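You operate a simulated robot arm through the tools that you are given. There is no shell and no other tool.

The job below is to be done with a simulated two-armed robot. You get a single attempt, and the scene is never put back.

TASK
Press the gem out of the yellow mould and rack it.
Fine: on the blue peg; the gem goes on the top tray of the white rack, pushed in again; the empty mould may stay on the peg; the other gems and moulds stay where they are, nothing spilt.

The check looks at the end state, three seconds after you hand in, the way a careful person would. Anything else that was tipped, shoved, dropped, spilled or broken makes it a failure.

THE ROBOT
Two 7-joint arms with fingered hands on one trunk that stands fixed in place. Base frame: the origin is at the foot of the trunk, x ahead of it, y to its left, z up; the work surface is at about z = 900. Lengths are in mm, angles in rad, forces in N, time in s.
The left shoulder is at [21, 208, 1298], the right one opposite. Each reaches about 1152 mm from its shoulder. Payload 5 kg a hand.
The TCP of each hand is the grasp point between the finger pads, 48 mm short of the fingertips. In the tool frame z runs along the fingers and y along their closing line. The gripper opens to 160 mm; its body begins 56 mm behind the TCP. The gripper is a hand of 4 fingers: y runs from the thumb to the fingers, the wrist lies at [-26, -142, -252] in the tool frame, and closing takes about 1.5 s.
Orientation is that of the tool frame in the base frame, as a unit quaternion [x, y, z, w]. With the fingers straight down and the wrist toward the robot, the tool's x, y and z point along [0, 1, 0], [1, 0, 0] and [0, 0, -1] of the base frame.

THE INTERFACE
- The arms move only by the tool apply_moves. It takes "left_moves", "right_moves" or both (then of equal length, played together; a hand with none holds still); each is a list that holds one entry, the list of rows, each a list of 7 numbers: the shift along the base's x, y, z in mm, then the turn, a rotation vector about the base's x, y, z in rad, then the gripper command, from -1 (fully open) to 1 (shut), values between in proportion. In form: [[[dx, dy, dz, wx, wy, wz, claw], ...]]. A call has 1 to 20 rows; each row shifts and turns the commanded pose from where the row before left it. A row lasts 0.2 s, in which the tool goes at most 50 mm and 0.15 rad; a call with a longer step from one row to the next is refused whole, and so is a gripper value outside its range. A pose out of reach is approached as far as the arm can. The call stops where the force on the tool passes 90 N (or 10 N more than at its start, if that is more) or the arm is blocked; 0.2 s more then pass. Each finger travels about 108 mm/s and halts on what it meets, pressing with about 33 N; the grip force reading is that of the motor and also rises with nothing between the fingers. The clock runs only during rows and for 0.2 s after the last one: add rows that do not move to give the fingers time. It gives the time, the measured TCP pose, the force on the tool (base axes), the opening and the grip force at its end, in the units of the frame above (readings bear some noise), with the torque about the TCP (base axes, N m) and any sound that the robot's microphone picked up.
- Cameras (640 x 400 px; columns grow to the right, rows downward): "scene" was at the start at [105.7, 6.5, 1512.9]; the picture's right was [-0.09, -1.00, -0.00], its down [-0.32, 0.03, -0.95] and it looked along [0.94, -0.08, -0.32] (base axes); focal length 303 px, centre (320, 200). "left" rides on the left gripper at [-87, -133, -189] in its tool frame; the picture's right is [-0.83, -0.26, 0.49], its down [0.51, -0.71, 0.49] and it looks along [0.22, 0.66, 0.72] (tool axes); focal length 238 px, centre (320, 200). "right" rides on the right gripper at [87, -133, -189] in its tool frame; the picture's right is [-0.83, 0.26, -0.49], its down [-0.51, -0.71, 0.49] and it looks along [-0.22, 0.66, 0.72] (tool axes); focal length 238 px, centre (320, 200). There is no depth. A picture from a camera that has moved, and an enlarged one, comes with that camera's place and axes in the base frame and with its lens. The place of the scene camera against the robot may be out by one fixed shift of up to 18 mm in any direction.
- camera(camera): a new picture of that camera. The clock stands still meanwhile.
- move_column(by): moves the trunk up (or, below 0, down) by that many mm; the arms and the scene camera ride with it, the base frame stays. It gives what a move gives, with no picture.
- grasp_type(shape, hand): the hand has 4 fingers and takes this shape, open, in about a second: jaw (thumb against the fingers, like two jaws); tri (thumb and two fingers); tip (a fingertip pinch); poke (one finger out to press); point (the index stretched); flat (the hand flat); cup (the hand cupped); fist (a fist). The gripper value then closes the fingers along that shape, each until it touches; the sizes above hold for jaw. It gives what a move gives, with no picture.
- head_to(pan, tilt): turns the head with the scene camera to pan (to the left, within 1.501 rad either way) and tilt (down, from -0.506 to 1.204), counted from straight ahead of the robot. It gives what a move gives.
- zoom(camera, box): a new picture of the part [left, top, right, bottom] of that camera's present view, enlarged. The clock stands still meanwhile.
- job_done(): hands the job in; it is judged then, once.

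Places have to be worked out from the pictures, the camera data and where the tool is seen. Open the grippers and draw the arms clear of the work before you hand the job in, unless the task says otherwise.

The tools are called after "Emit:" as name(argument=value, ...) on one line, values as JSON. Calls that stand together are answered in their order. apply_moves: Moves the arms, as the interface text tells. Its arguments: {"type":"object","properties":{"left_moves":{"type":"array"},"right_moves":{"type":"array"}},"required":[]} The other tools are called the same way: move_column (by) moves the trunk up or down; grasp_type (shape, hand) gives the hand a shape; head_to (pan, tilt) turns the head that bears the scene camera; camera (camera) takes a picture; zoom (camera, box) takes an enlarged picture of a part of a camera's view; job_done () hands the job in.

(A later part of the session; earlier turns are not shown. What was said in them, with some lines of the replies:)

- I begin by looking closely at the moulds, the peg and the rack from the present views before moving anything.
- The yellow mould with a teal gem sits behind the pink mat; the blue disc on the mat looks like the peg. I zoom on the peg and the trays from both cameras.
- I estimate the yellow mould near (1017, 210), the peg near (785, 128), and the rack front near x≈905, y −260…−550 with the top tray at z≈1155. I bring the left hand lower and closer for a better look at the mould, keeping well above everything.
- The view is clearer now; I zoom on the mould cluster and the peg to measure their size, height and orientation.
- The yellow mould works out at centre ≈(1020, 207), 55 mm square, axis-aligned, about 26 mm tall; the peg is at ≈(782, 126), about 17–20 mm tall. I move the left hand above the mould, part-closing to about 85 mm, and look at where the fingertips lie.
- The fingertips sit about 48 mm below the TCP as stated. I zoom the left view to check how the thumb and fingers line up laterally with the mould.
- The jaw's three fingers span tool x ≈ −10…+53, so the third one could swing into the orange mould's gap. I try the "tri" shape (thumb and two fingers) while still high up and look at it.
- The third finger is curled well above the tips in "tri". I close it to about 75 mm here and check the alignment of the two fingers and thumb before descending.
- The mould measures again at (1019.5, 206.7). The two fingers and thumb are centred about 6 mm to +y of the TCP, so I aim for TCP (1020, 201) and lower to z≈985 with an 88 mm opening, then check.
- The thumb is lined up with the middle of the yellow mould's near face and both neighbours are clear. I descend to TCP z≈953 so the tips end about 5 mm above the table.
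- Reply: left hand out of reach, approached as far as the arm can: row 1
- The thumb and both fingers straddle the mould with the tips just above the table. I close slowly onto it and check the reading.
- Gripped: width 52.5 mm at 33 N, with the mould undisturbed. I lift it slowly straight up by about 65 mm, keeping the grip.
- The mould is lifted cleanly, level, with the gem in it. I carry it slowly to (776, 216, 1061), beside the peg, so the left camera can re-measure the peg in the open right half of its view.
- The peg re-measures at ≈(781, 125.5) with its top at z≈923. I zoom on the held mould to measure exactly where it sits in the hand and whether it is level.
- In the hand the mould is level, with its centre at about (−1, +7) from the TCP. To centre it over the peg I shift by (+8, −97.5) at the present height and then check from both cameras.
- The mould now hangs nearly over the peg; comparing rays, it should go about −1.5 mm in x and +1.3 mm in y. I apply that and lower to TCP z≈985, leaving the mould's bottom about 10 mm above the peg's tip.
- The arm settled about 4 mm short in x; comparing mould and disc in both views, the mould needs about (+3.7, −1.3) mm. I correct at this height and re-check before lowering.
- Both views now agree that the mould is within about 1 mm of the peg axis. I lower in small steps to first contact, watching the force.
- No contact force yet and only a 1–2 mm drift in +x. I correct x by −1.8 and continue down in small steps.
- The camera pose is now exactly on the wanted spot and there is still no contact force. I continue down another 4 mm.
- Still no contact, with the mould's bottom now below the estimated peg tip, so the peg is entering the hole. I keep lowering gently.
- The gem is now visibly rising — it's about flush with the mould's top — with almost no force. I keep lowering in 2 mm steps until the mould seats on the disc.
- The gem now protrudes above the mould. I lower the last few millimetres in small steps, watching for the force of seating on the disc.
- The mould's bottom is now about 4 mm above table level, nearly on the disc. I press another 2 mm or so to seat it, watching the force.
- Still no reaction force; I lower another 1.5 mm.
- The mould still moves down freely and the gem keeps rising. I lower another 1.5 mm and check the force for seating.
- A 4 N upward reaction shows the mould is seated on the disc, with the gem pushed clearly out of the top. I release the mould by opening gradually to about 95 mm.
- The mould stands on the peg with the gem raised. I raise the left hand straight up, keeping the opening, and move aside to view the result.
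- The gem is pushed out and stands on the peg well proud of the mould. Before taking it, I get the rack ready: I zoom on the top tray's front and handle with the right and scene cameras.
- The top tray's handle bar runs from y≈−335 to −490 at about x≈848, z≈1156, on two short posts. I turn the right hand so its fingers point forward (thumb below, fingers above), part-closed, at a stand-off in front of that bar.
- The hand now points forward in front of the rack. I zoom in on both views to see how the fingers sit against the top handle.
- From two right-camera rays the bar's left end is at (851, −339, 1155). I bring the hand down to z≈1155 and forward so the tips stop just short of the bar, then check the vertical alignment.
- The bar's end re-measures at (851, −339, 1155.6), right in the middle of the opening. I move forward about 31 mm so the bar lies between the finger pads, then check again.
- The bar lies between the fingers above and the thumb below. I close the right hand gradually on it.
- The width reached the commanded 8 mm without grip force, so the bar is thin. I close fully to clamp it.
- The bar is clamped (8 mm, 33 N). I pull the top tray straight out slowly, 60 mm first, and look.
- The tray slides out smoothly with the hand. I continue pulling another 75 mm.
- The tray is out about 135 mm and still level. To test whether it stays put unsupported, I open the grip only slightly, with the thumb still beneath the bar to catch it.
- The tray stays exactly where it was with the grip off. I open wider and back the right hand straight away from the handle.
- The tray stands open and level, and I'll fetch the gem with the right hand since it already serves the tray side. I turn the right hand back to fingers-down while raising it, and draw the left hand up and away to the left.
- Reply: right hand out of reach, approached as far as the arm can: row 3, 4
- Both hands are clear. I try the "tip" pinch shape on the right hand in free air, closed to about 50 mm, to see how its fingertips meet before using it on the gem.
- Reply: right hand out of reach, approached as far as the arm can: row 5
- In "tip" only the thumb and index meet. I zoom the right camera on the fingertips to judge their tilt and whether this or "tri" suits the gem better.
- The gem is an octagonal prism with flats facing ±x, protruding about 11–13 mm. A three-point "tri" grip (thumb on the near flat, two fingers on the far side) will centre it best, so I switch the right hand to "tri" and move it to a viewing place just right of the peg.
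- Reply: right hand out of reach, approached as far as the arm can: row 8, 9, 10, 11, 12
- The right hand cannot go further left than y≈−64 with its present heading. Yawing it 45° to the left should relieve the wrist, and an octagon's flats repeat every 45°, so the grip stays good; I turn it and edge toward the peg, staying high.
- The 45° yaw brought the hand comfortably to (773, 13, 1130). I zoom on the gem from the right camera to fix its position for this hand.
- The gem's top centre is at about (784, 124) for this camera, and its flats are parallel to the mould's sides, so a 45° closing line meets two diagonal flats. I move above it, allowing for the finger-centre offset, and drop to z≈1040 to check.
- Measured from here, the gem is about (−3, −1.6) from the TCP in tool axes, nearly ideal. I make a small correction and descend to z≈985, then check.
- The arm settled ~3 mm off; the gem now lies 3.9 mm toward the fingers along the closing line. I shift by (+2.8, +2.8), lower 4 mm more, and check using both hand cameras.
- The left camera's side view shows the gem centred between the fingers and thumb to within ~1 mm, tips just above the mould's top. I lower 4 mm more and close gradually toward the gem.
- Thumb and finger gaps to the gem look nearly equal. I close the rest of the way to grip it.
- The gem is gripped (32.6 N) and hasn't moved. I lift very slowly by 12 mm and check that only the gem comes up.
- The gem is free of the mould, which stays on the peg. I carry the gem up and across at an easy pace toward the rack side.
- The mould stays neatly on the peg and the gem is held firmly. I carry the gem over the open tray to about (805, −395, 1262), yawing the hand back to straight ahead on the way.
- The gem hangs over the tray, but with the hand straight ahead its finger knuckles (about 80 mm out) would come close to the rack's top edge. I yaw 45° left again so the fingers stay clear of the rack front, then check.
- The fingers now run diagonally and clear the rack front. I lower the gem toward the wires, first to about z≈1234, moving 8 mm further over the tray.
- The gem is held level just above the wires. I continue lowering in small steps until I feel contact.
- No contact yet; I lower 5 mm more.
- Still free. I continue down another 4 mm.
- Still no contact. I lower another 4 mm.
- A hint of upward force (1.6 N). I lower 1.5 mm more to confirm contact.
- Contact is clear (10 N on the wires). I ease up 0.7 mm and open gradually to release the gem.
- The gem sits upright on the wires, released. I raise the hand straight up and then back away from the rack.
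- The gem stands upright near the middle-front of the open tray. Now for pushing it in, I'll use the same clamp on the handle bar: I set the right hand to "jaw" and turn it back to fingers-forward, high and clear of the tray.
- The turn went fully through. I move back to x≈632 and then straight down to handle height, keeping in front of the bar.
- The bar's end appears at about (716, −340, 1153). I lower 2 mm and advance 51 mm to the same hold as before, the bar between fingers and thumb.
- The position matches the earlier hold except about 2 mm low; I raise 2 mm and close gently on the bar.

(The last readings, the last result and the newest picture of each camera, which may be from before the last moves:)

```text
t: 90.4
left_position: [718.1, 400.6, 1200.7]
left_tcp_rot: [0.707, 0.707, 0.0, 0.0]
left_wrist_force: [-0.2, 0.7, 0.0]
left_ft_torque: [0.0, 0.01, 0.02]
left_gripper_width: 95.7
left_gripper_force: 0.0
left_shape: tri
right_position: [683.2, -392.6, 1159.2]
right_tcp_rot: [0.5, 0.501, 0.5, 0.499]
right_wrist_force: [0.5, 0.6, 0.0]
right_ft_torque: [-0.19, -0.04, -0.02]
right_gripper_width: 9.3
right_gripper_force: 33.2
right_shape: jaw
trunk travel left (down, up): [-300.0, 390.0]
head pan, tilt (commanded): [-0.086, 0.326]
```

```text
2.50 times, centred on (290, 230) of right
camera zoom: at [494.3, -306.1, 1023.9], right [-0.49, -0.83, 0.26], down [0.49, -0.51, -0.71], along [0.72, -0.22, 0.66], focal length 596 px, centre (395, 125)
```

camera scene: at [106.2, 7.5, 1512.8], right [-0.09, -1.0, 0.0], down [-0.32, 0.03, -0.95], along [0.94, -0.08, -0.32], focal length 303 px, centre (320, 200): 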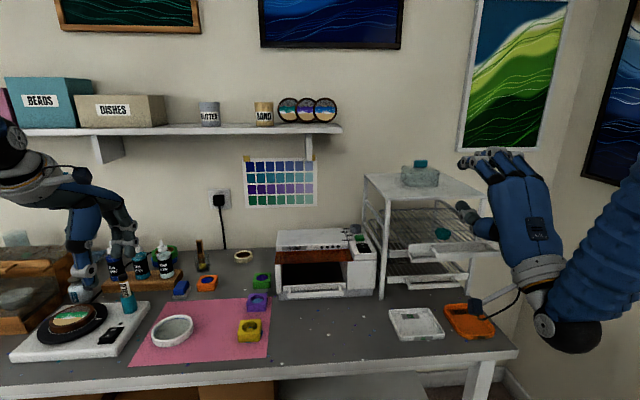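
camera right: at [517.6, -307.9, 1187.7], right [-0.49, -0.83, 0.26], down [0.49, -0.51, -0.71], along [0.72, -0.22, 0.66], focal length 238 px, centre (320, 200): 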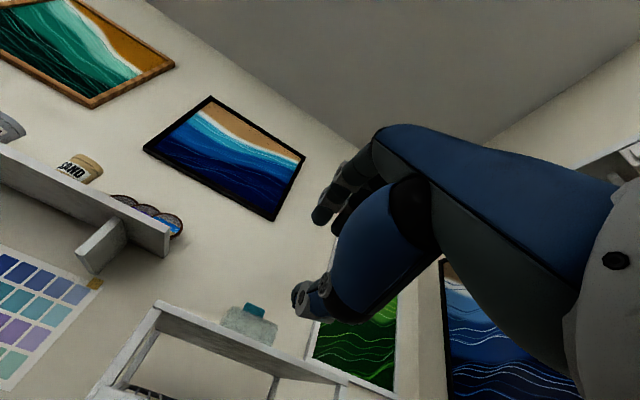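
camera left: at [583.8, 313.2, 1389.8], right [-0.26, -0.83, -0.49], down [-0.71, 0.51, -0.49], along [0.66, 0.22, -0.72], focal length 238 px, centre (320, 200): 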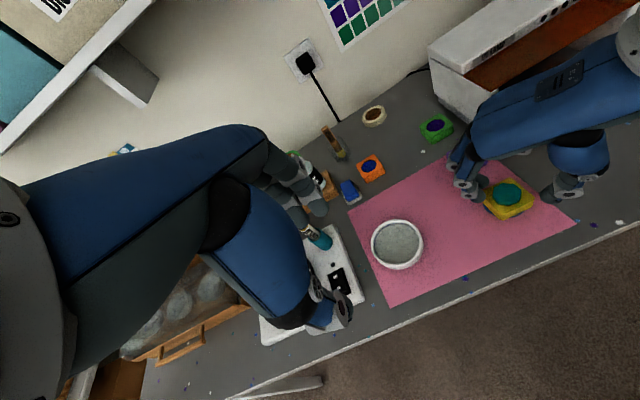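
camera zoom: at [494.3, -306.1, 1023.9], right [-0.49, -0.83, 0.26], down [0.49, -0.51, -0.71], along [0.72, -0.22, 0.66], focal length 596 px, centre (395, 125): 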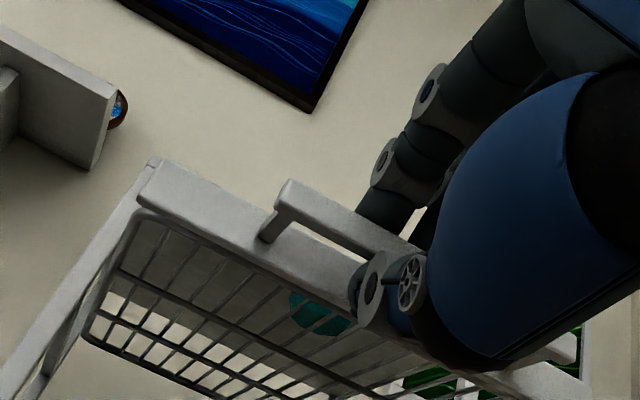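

The bar is clamped again and the gem undisturbed. I push the tray in slowly, 66 mm first.

Emit:
apply_moves(right_moves=[[[2, 0, 0, 0, 0, 0, 1], [4, 0, 0, 0, 0, 0, 1], [6, 0, 0, 0, 0, 0, 1], [6, 0, 0, 0, 0, 0, 1], [6, 0, 0, 0, 0, 0, 1], [6, 0, 0, 0, 0, 0, 1], [6, 0, 0, 0, 0, 0, 1], [6, 0, 0, 0, 0, 0, 1], [6, 0, 0, 0, 0, 0, 1], [6, 0, 0, 0, 0, 0, 1], [6, 0, 0, 0, 0, 0, 1], [4, 0, 0, 0, 0, 0, 1], [2, 0, 0, 0, 0, 0, 1], [0, 0, 0, 0, 0, 0, 1]]])

Emit:
zoom(camera="scene", box=[380, 160, 520, 300])

Emit:
zoom(camera="right", box=[200, 150, 380, 310])

```text
t: 93.4
left_position: [718.1, 400.2, 1201.8]
left_tcp_rot: [0.707, 0.707, 0.0, 0.001]
left_wrist_force: [-0.3, 0.4, 0.5]
left_ft_torque: [0.02, -0.02, 0.01]
left_gripper_width: 95.6
left_gripper_force: 0.2
left_shape: tri
right_position: [748.9, -392.6, 1157.0]
right_tcp_rot: [0.5, 0.501, 0.5, 0.5]
right_wrist_force: [0.3, -2.0, 7.1]
right_ft_torque: [-0.21, -0.27, -0.06]
right_gripper_width: 9.6
right_gripper_force: 32.8
right_shape: jaw
trunk travel left (down, up): [-300.0, 390.0]
head pan, tilt (commanded): [-0.086, 0.326]
```

```text
2.86 times, centred on (450, 230) of scene
camera zoom: at [105.2, 6.7, 1512.9], right [-0.09, -1.0, 0.0], down [-0.32, 0.03, -0.95], along [0.94, -0.08, -0.32], focal length 865 px, centre (-51, 114)
```

zoom: 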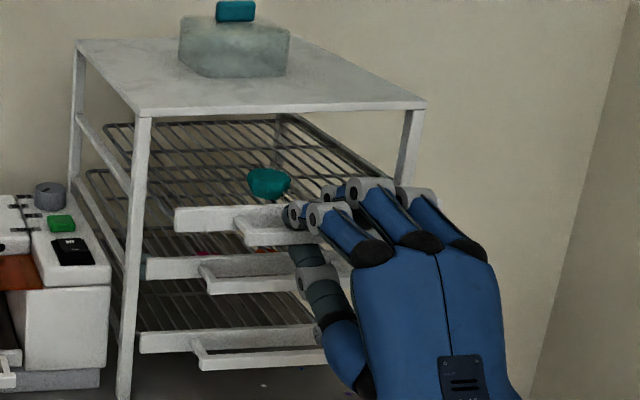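

```text
2.50 times, centred on (290, 230) of right
camera zoom: at [560.8, -306.0, 1023.3], right [-0.49, -0.83, 0.26], down [0.49, -0.51, -0.71], along [0.72, -0.22, 0.66], focal length 596 px, centre (395, 125)
```

zoom: 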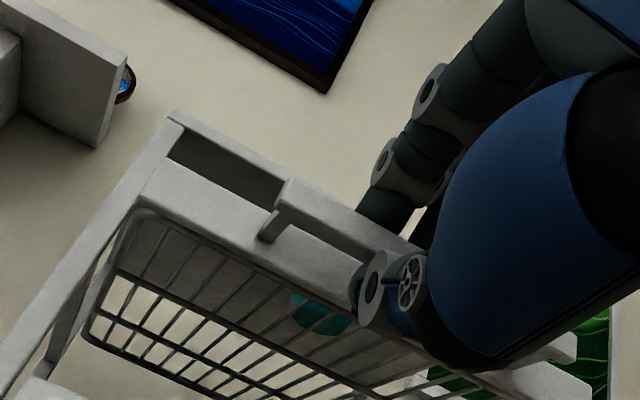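

The gem rides along with the tray. I continue pushing, easing slightly upward to relieve the 7 N vertical load, to within about 10 mm of the closed position.

Emit:
apply_moves(right_moves=[[[2, 0, 0.5, 0, 0, 0, 1], [4, 0, 0, 0, 0, 0, 1], [6, 0, 0, 0, 0, 0, 1], [6, 0, 0, 0, 0, 0, 1], [6, 0, 0, 0, 0, 0, 1], [6, 0, 0, 0, 0, 0, 1], [6, 0, 0, 0, 0, 0, 1], [6, 0, 0, 0, 0, 0, 1], [6, 0, 0, 0, 0, 0, 1], [6, 0, 0, 0, 0, 0, 1], [4, 0, 0, 0, 0, 0, 1], [2, 0, 0, 0, 0, 0, 1], [0, 0, 0, 0, 0, 0, 1]]])

Emit:
zoom(camera="scene", box=[380, 160, 520, 300])

Emit:
zoom(camera="right", box=[200, 150, 380, 310])

```text
t: 96.2
left_position: [718.8, 399.5, 1200.4]
left_tcp_rot: [0.707, 0.707, 0.0, 0.0]
left_wrist_force: [0.0, 0.4, 0.2]
left_ft_torque: [-0.02, -0.01, 0.01]
left_gripper_width: 95.6
left_gripper_force: 0.1
left_shape: tri
right_position: [809.5, -392.1, 1156.8]
right_tcp_rot: [0.501, 0.5, 0.499, 0.5]
right_wrist_force: [0.3, -5.8, 2.9]
right_ft_torque: [-0.17, -0.13, -0.21]
right_gripper_width: 9.1
right_gripper_force: 33.6
right_shape: jaw
trunk travel left (down, up): [-300.0, 390.0]
head pan, tilt (commanded): [-0.086, 0.326]
```

```text
2.86 times, centred on (450, 230) of scene
camera zoom: at [105.7, 6.1, 1512.9], right [-0.09, -1.0, 0.0], down [-0.32, 0.03, -0.95], along [0.94, -0.08, -0.32], focal length 865 px, centre (-51, 114)
```

zoom: 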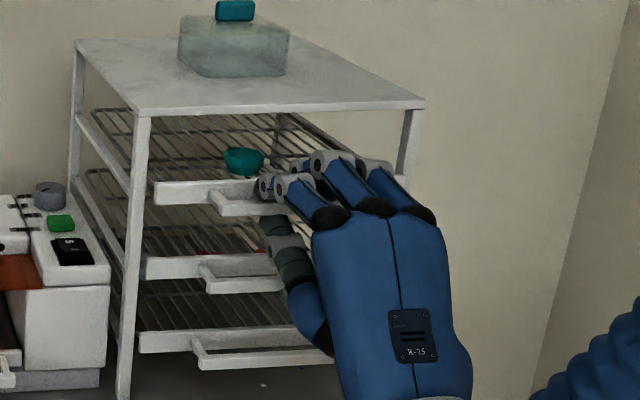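

```text
2.50 times, centred on (290, 230) of right
camera zoom: at [621.4, -305.6, 1023.7], right [-0.49, -0.83, 0.26], down [0.49, -0.51, -0.71], along [0.72, -0.22, 0.66], focal length 596 px, centre (395, 125)
```

zoom: 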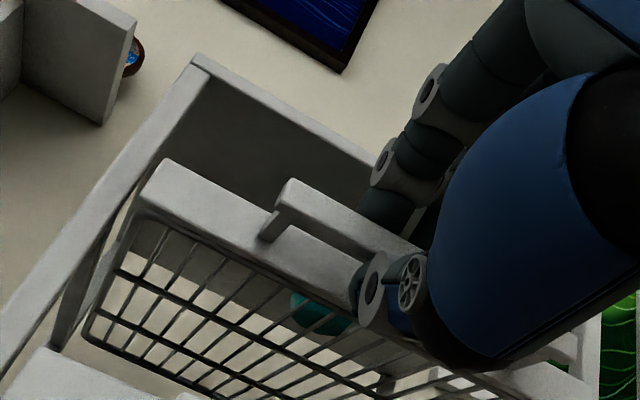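

About 8 mm remain to the original closed position. I push those in 2 mm steps, watching for the end stop.

Emit:
apply_moves(right_moves=[[[2, 0, 0, 0, 0, 0, 1], [2, 0, 0, 0, 0, 0, 1], [2, 0, 0, 0, 0, 0, 1], [1.5, 0, 0, 0, 0, 0, 1], [0, 0, 0, 0, 0, 0, 1]]])

Emit:
zoom(camera="scene", box=[370, 195, 480, 255])

Emit:
zoom(camera="right", box=[200, 150, 380, 310])

```text
t: 97.4
left_position: [718.1, 398.9, 1202.2]
left_tcp_rot: [0.707, 0.707, 0.0, 0.0]
left_wrist_force: [0.2, -0.2, -0.2]
left_ft_torque: [-0.03, 0.01, 0.0]
left_gripper_width: 95.7
left_gripper_force: 0.2
left_shape: tri
right_position: [816.6, -392.1, 1157.6]
right_tcp_rot: [0.5, 0.5, 0.5, 0.5]
right_wrist_force: [2.2, -4.8, 7.0]
right_ft_torque: [-0.24, -0.28, -0.11]
right_gripper_width: 9.2
right_gripper_force: 33.0
right_shape: jaw
trunk travel left (down, up): [-300.0, 390.0]
head pan, tilt (commanded): [-0.086, 0.326]
```

```text
5.82 times, centred on (425, 225) of scene
camera zoom: at [105.4, 6.3, 1512.9], right [-0.09, -1.0, 0.0], down [-0.32, 0.03, -0.95], along [0.94, -0.08, -0.32], focal length 1762 px, centre (-291, 54)
```

zoom: 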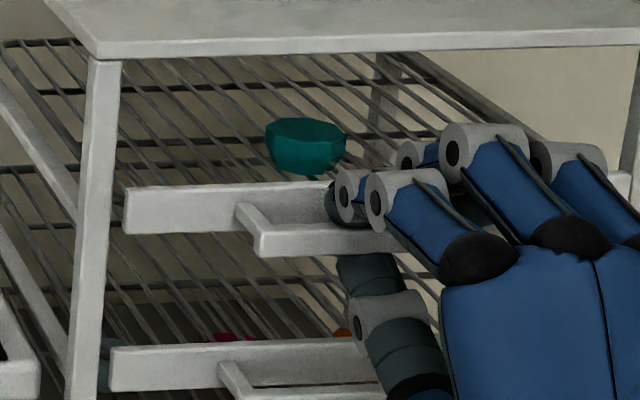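

```text
2.50 times, centred on (290, 230) of right
camera zoom: at [628.5, -305.6, 1023.2], right [-0.49, -0.83, 0.26], down [0.49, -0.51, -0.71], along [0.72, -0.22, 0.66], focal length 596 px, centre (395, 125)
```

zoom: 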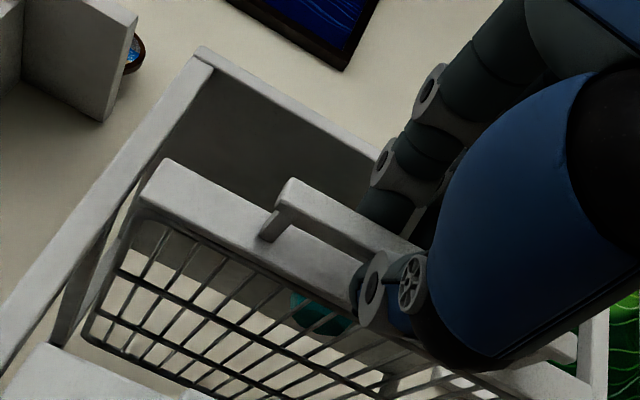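

Comparing with the initial picture, the tray front is within 1–2 mm of its original place. I push 2 mm more to reach the stop.

Emit:
apply_moves(right_moves=[[[1, 0, 0, 0, 0, 0, 1], [1, 0, 0, 0, 0, 0, 1], [0.5, 0, 0, 0, 0, 0, 1], [0, 0, 0, 0, 0, 0, 1]]])

Emit:
zoom(camera="scene", box=[370, 195, 480, 255])

```text
t: 98.4
left_position: [717.6, 398.8, 1202.5]
left_tcp_rot: [0.707, 0.707, 0.0, 0.0]
left_wrist_force: [-0.5, 0.3, 0.0]
left_ft_torque: [-0.01, 0.0, -0.04]
left_gripper_width: 95.5
left_gripper_force: 0.2
left_shape: tri
right_position: [817.9, -394.2, 1158.3]
right_tcp_rot: [0.5, 0.5, 0.5, 0.5]
right_wrist_force: [-3.0, -2.4, 4.4]
right_ft_torque: [-0.2, -0.23, -0.12]
right_gripper_width: 9.5
right_gripper_force: 33.0
right_shape: jaw
trunk travel left (down, up): [-300.0, 390.0]
head pan, tilt (commanded): [-0.086, 0.326]
```

```text
5.82 times, centred on (425, 225) of scene
camera zoom: at [105.0, 6.6, 1512.9], right [-0.09, -1.0, 0.0], down [-0.32, 0.03, -0.95], along [0.94, -0.08, -0.32], focal length 1762 px, centre (-291, 54)
```

zoom: 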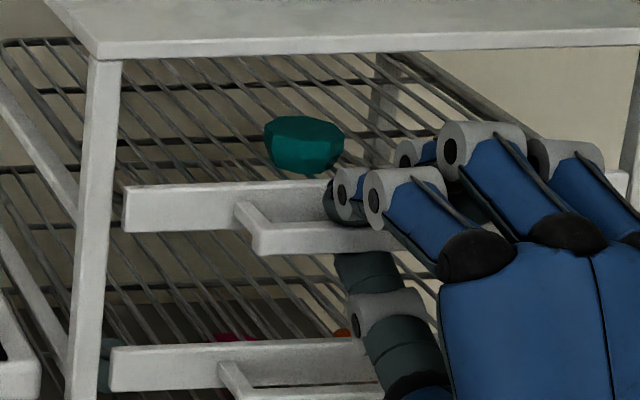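

A first resistance (−3 N) shows. I push 1.5 mm more to be sure it is against the stop.

Emit:
apply_moves(right_moves=[[[1, 0, 0, 0, 0, 0, 1], [1, 0, 0, 0, 0, 0, 1], [0, 0, 0, 0, 0, 0, 1]]])

Emit:
zoom(camera="scene", box=[370, 195, 480, 255])

Emit:
zoom(camera="right", box=[220, 160, 380, 280])

```text
t: 99.2
left_position: [717.1, 400.0, 1203.1]
left_tcp_rot: [0.707, 0.707, -0.001, 0.0]
left_wrist_force: [0.5, -0.3, -0.5]
left_ft_torque: [0.0, 0.01, -0.01]
left_gripper_width: 95.7
left_gripper_force: 0.0
left_shape: tri
right_position: [819.8, -392.1, 1158.7]
right_tcp_rot: [0.501, 0.5, 0.499, 0.5]
right_wrist_force: [-17.4, 0.6, -1.9]
right_ft_torque: [-0.2, 0.01, -0.07]
right_gripper_width: 9.7
right_gripper_force: 32.8
right_shape: jaw
trunk travel left (down, up): [-300.0, 390.0]
head pan, tilt (commanded): [-0.086, 0.326]
```

```text
5.82 times, centred on (425, 225) of scene
camera zoom: at [103.8, 6.7, 1512.9], right [-0.09, -1.0, 0.0], down [-0.32, 0.03, -0.95], along [0.94, -0.08, -0.32], focal length 1762 px, centre (-291, 54)
```

zoom: 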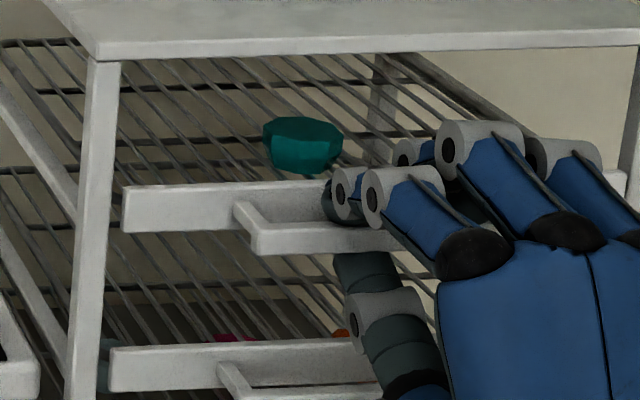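

```text
3.33 times, centred on (300, 220) of right
camera zoom: at [631.3, -306.1, 1024.0], right [-0.49, -0.83, 0.26], down [0.49, -0.51, -0.71], along [0.72, -0.22, 0.65], focal length 794 px, centre (387, 133)
```

zoom: 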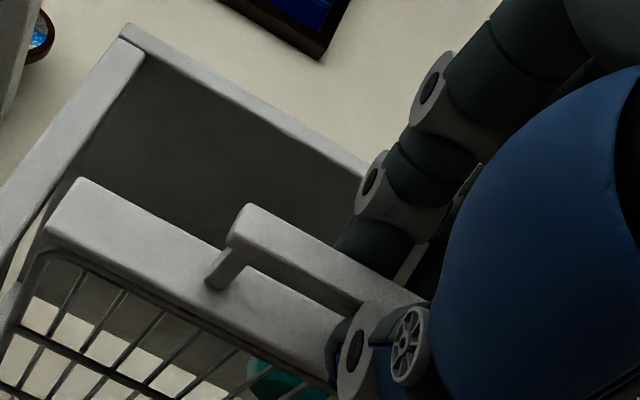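

The −17 N reaction shows the tray is against its stop, and the view matches the original closed picture. I relieve the push a little, open the hand gradually and look before withdrawing.

Emit:
apply_moves(right_moves=[[[-0.8, 0, 0, 0, 0, 0, 0.92], [0, 0, 0, 0, 0, 0, 0.8], [0, 0, 0, 0, 0, 0, 0.65], [0, 0, 0, 0, 0, 0, 0.5], [0, 0, 0, 0, 0, 0, 0.3], [0, 0, 0, 0, 0, 0, 0.15], [0, 0, 0, 0, 0, 0, 0.1], [0, 0, 0, 0, 0, 0, 0.1]]])

Emit:
zoom(camera="right", box=[220, 160, 380, 280])

Emit:
zoom(camera="scene", box=[380, 160, 520, 300])

```text
t: 101.0
left_position: [717.2, 399.3, 1201.2]
left_tcp_rot: [0.707, 0.707, 0.0, 0.0]
left_wrist_force: [1.5, 0.3, 0.2]
left_ft_torque: [-0.02, 0.03, 0.0]
left_gripper_width: 95.4
left_gripper_force: 0.1
left_shape: tri
right_position: [821.6, -392.7, 1158.1]
right_tcp_rot: [0.5, 0.5, 0.5, 0.5]
right_wrist_force: [-0.8, -0.2, 0.1]
right_ft_torque: [0.0, 0.0, 0.0]
right_gripper_width: 71.4
right_gripper_force: 0.1
right_shape: jaw
trunk travel left (down, up): [-300.0, 390.0]
head pan, tilt (commanded): [-0.086, 0.326]
```

```text
3.33 times, centred on (300, 220) of right
camera zoom: at [632.1, -305.4, 1023.8], right [-0.49, -0.83, 0.26], down [0.49, -0.51, -0.71], along [0.72, -0.22, 0.66], focal length 794 px, centre (387, 133)
```

zoom: 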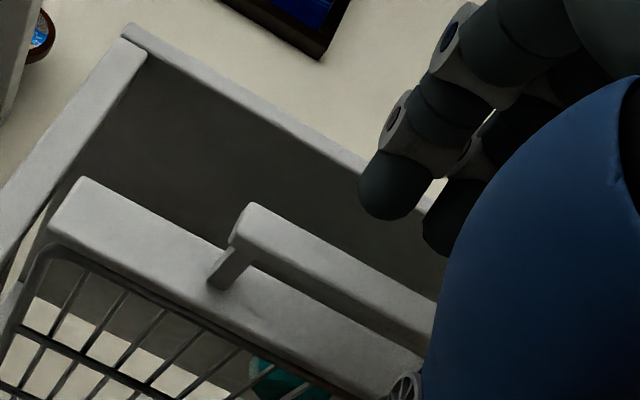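

```text
2.86 times, centred on (450, 230) of scene
camera zoom: at [105.7, 6.6, 1512.9], right [-0.09, -1.0, 0.0], down [-0.32, 0.03, -0.95], along [0.94, -0.08, -0.32], focal length 865 px, centre (-51, 114)
```

zoom: 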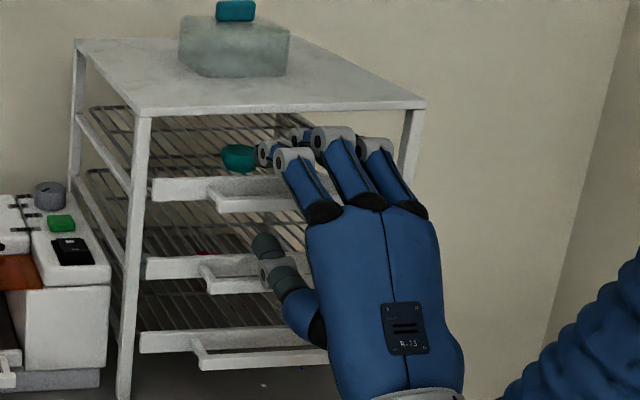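

The hand is open around the bar and the tray has stayed closed. I back the right hand straight away from the handle.

Emit:
apply_moves(right_moves=[[[-10, 0, 0, 0, 0, 0, 0.1], [-20, 0, 0, 0, 0, 0, 0.1], [-25, 0, 0, 0, 0, 0, 0.1], [-30, 0, 0, 0, 0, 0, 0.1], [-30, 0, 0, 0, 0, 0, 0.1], [-30, -5, 0, 0, 0, 0, 0.1], [-25, -10, 0, 0, 0, 0, 0.1], [0, 0, 0, 0, 0, 0, 0.1]]])

Emit:
camera(camera="scene")

Emit:
zoom(camera="scene", box=[360, 170, 500, 300])

Emit:
zoom(camera="scene", box=[370, 195, 480, 255])

```text
t: 102.8
left_position: [718.4, 401.0, 1200.8]
left_tcp_rot: [0.707, 0.707, -0.001, -0.001]
left_wrist_force: [0.1, 0.3, -0.4]
left_ft_torque: [-0.03, 0.04, 0.0]
left_gripper_width: 95.4
left_gripper_force: 0.1
left_shape: tri
right_position: [653.1, -407.1, 1157.4]
right_tcp_rot: [0.5, 0.501, 0.499, 0.499]
right_wrist_force: [0.2, 0.1, 0.6]
right_ft_torque: [-0.02, 0.0, -0.01]
right_gripper_width: 71.6
right_gripper_force: 0.1
right_shape: jaw
trunk travel left (down, up): [-300.0, 390.0]
head pan, tilt (commanded): [-0.086, 0.326]
```

```text
taken
camera scene: at [106.5, 7.3, 1512.8], right [-0.09, -1.0, 0.0], down [-0.32, 0.03, -0.95], along [0.94, -0.08, -0.32], focal length 303 px, centre (320, 200)
```

scene: 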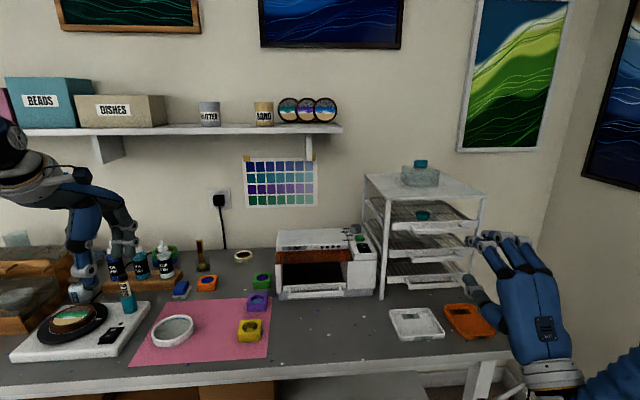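

```text
3.08 times, centred on (430, 235) of scene
camera zoom: at [106.5, 7.3, 1512.8], right [-0.09, -1.0, 0.0], down [-0.32, 0.03, -0.95], along [0.94, -0.08, -0.32], focal length 932 px, centre (-18, 92)
```

zoom: 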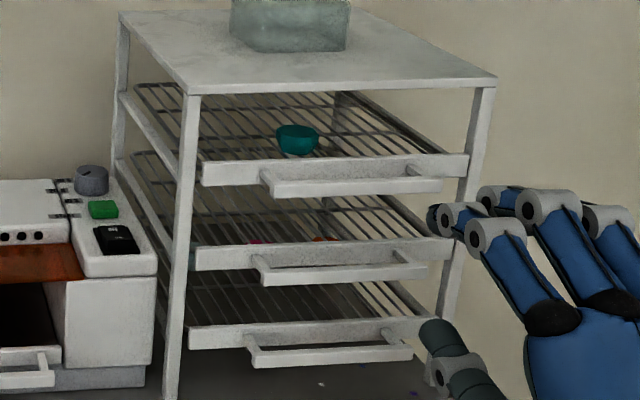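

```text
5.82 times, centred on (425, 225) of scene
camera zoom: at [106.5, 7.3, 1512.8], right [-0.09, -1.0, 0.0], down [-0.32, 0.03, -0.95], along [0.94, -0.08, -0.32], focal length 1762 px, centre (-291, 54)
```

zoom: 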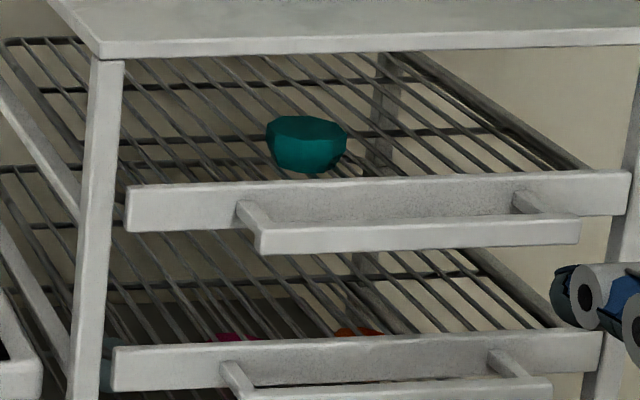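

The top tray is fully in with the gem standing on it, matching the original rack view. I open both grippers, draw the right arm further back, and then inspect the moulds and peg one last time.

Emit:
apply_moves(right_moves=[[[-20, 0, 10, 0, 0, 0, -0.2], [-20, 0, 15, 0, 0, 0, -0.5], [0, 0, 20, 0, 0, 0, -1], [0, 0, 20, 0, 0, 0, -1], [0, 0, 0, 0, 0, 0, -1], [0, 0, 0, 0, 0, 0, -1]]], left_moves=[[[0, 0, 10, 0, 0, 0, -0.4], [0, 0, 15, 0, 0, 0, -0.7], [0, 0, 15, 0, 0, 0, -1], [0, 0, 0, 0, 0, 0, -1], [0, 0, 0, 0, 0, 0, -1], [0, 0, 0, 0, 0, 0, -1]]])

Emit:
camera(camera="scene")

Emit:
zoom(camera="scene", box=[150, 230, 310, 330])

Emit:
zoom(camera="scene", box=[210, 285, 290, 350])

Emit:
zoom(camera="scene", box=[370, 195, 480, 255])

Emit:
zoom(camera="scene", box=[0, 220, 240, 370])

```text
t: 104.2
left_position: [719.3, 399.3, 1239.9]
left_tcp_rot: [0.707, 0.707, 0.0, 0.0]
left_wrist_force: [-0.7, -0.3, 0.0]
left_ft_torque: [-0.04, -0.01, -0.02]
left_gripper_width: 159.3
left_gripper_force: 0.0
left_shape: tri
right_position: [610.2, -408.4, 1222.9]
right_tcp_rot: [0.501, 0.5, 0.499, 0.499]
right_wrist_force: [-0.9, 0.3, 0.0]
right_ft_torque: [0.03, 0.03, -0.01]
right_gripper_width: 159.5
right_gripper_force: 0.2
right_shape: jaw
trunk travel left (down, up): [-300.0, 390.0]
head pan, tilt (commanded): [-0.086, 0.326]
```

```text
taken
camera scene: at [105.4, 6.8, 1512.9], right [-0.09, -1.0, 0.0], down [-0.32, 0.03, -0.95], along [0.94, -0.08, -0.32], focal length 303 px, centre (320, 200)
```

scene: 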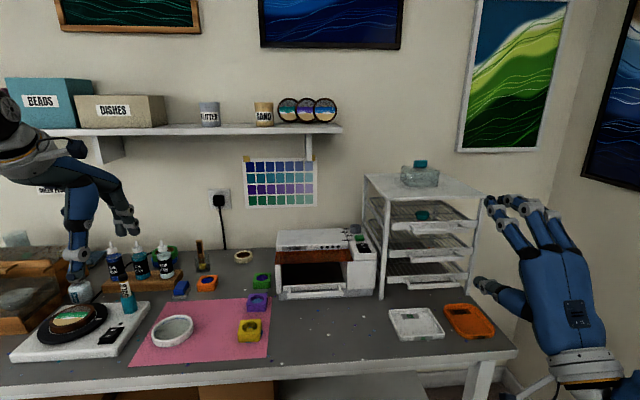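

```text
4.00 times, centred on (230, 280) of scene
camera zoom: at [105.4, 6.8, 1512.9], right [-0.09, -1.0, 0.0], down [-0.32, 0.03, -0.95], along [0.94, -0.08, -0.32], focal length 1211 px, centre (680, -120)
```

zoom: 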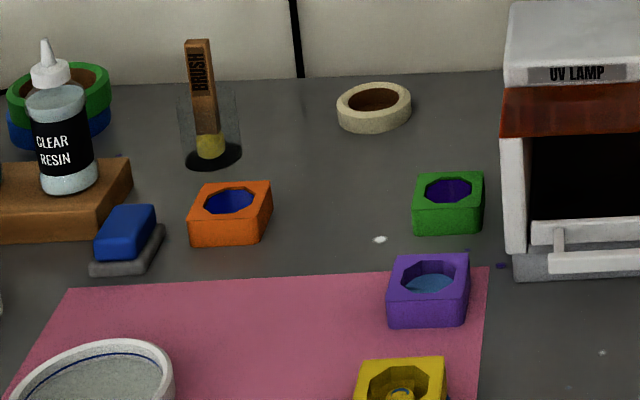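

```text
6.15 times, centred on (250, 318) of scene
camera zoom: at [105.4, 6.8, 1512.9], right [-0.09, -1.0, 0.0], down [-0.32, 0.03, -0.95], along [0.94, -0.08, -0.32], focal length 1863 px, centre (751, -523)
```

zoom: 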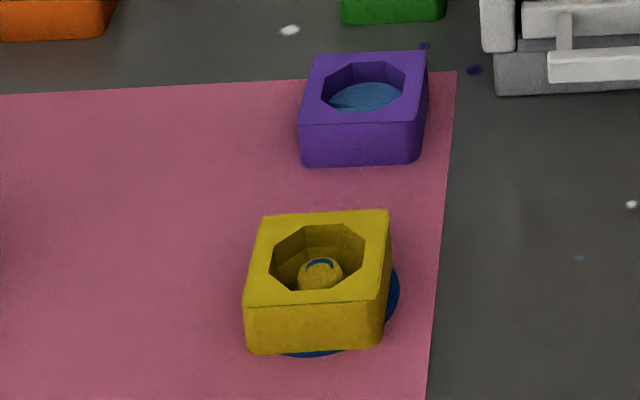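

```text
5.82 times, centred on (425, 225) of scene
camera zoom: at [105.4, 6.8, 1512.9], right [-0.09, -1.0, 0.0], down [-0.32, 0.03, -0.95], along [0.94, -0.08, -0.32], focal length 1762 px, centre (-291, 54)
```

zoom: 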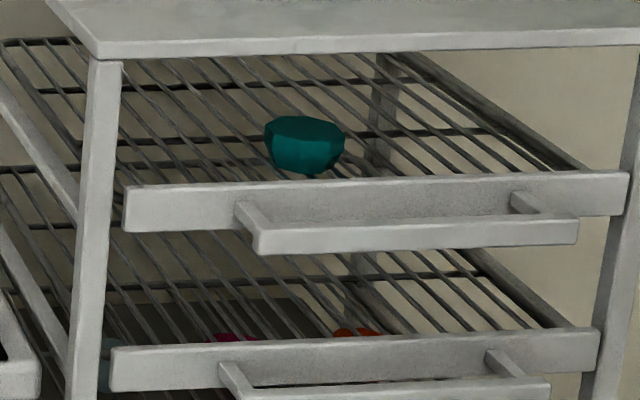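

```text
2.67 times, centred on (120, 295) of scene
camera zoom: at [105.4, 6.8, 1512.9], right [-0.09, -1.0, 0.0], down [-0.32, 0.03, -0.95], along [0.94, -0.08, -0.32], focal length 807 px, centre (853, -53)
```

zoom: 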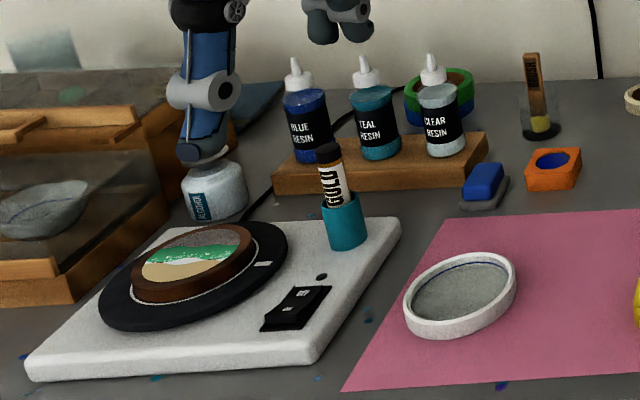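

Everything checks out. The gem stands on the top tray, which is back against its stop, and the empty yellow mould sits on the blue peg. The orange, green and purple moulds and all other items are where they began, and both hands are open and clear. I hand the job in.

Emit:
job_done()

```text
The job is handed in.
```

The gem is out of the yellow mould and on the top tray of the white rack, with the tray pushed back in to its stop.

- **Pressing out:** I pressed the mould down over the blue peg until it sat on the disc. The gem came up without noticeable force. The empty mould is still on the peg.
- **Racking:** The gem stands upright on the wires, a little behind the tray front. In the last picture, the tray front lined up with the view from before I pulled it out.
- **Everything else:** The orange, green and purple moulds look unmoved. Nothing was tipped or spilt that I could see.

Both grippers were open and both arms were clear of the work when I handed in.
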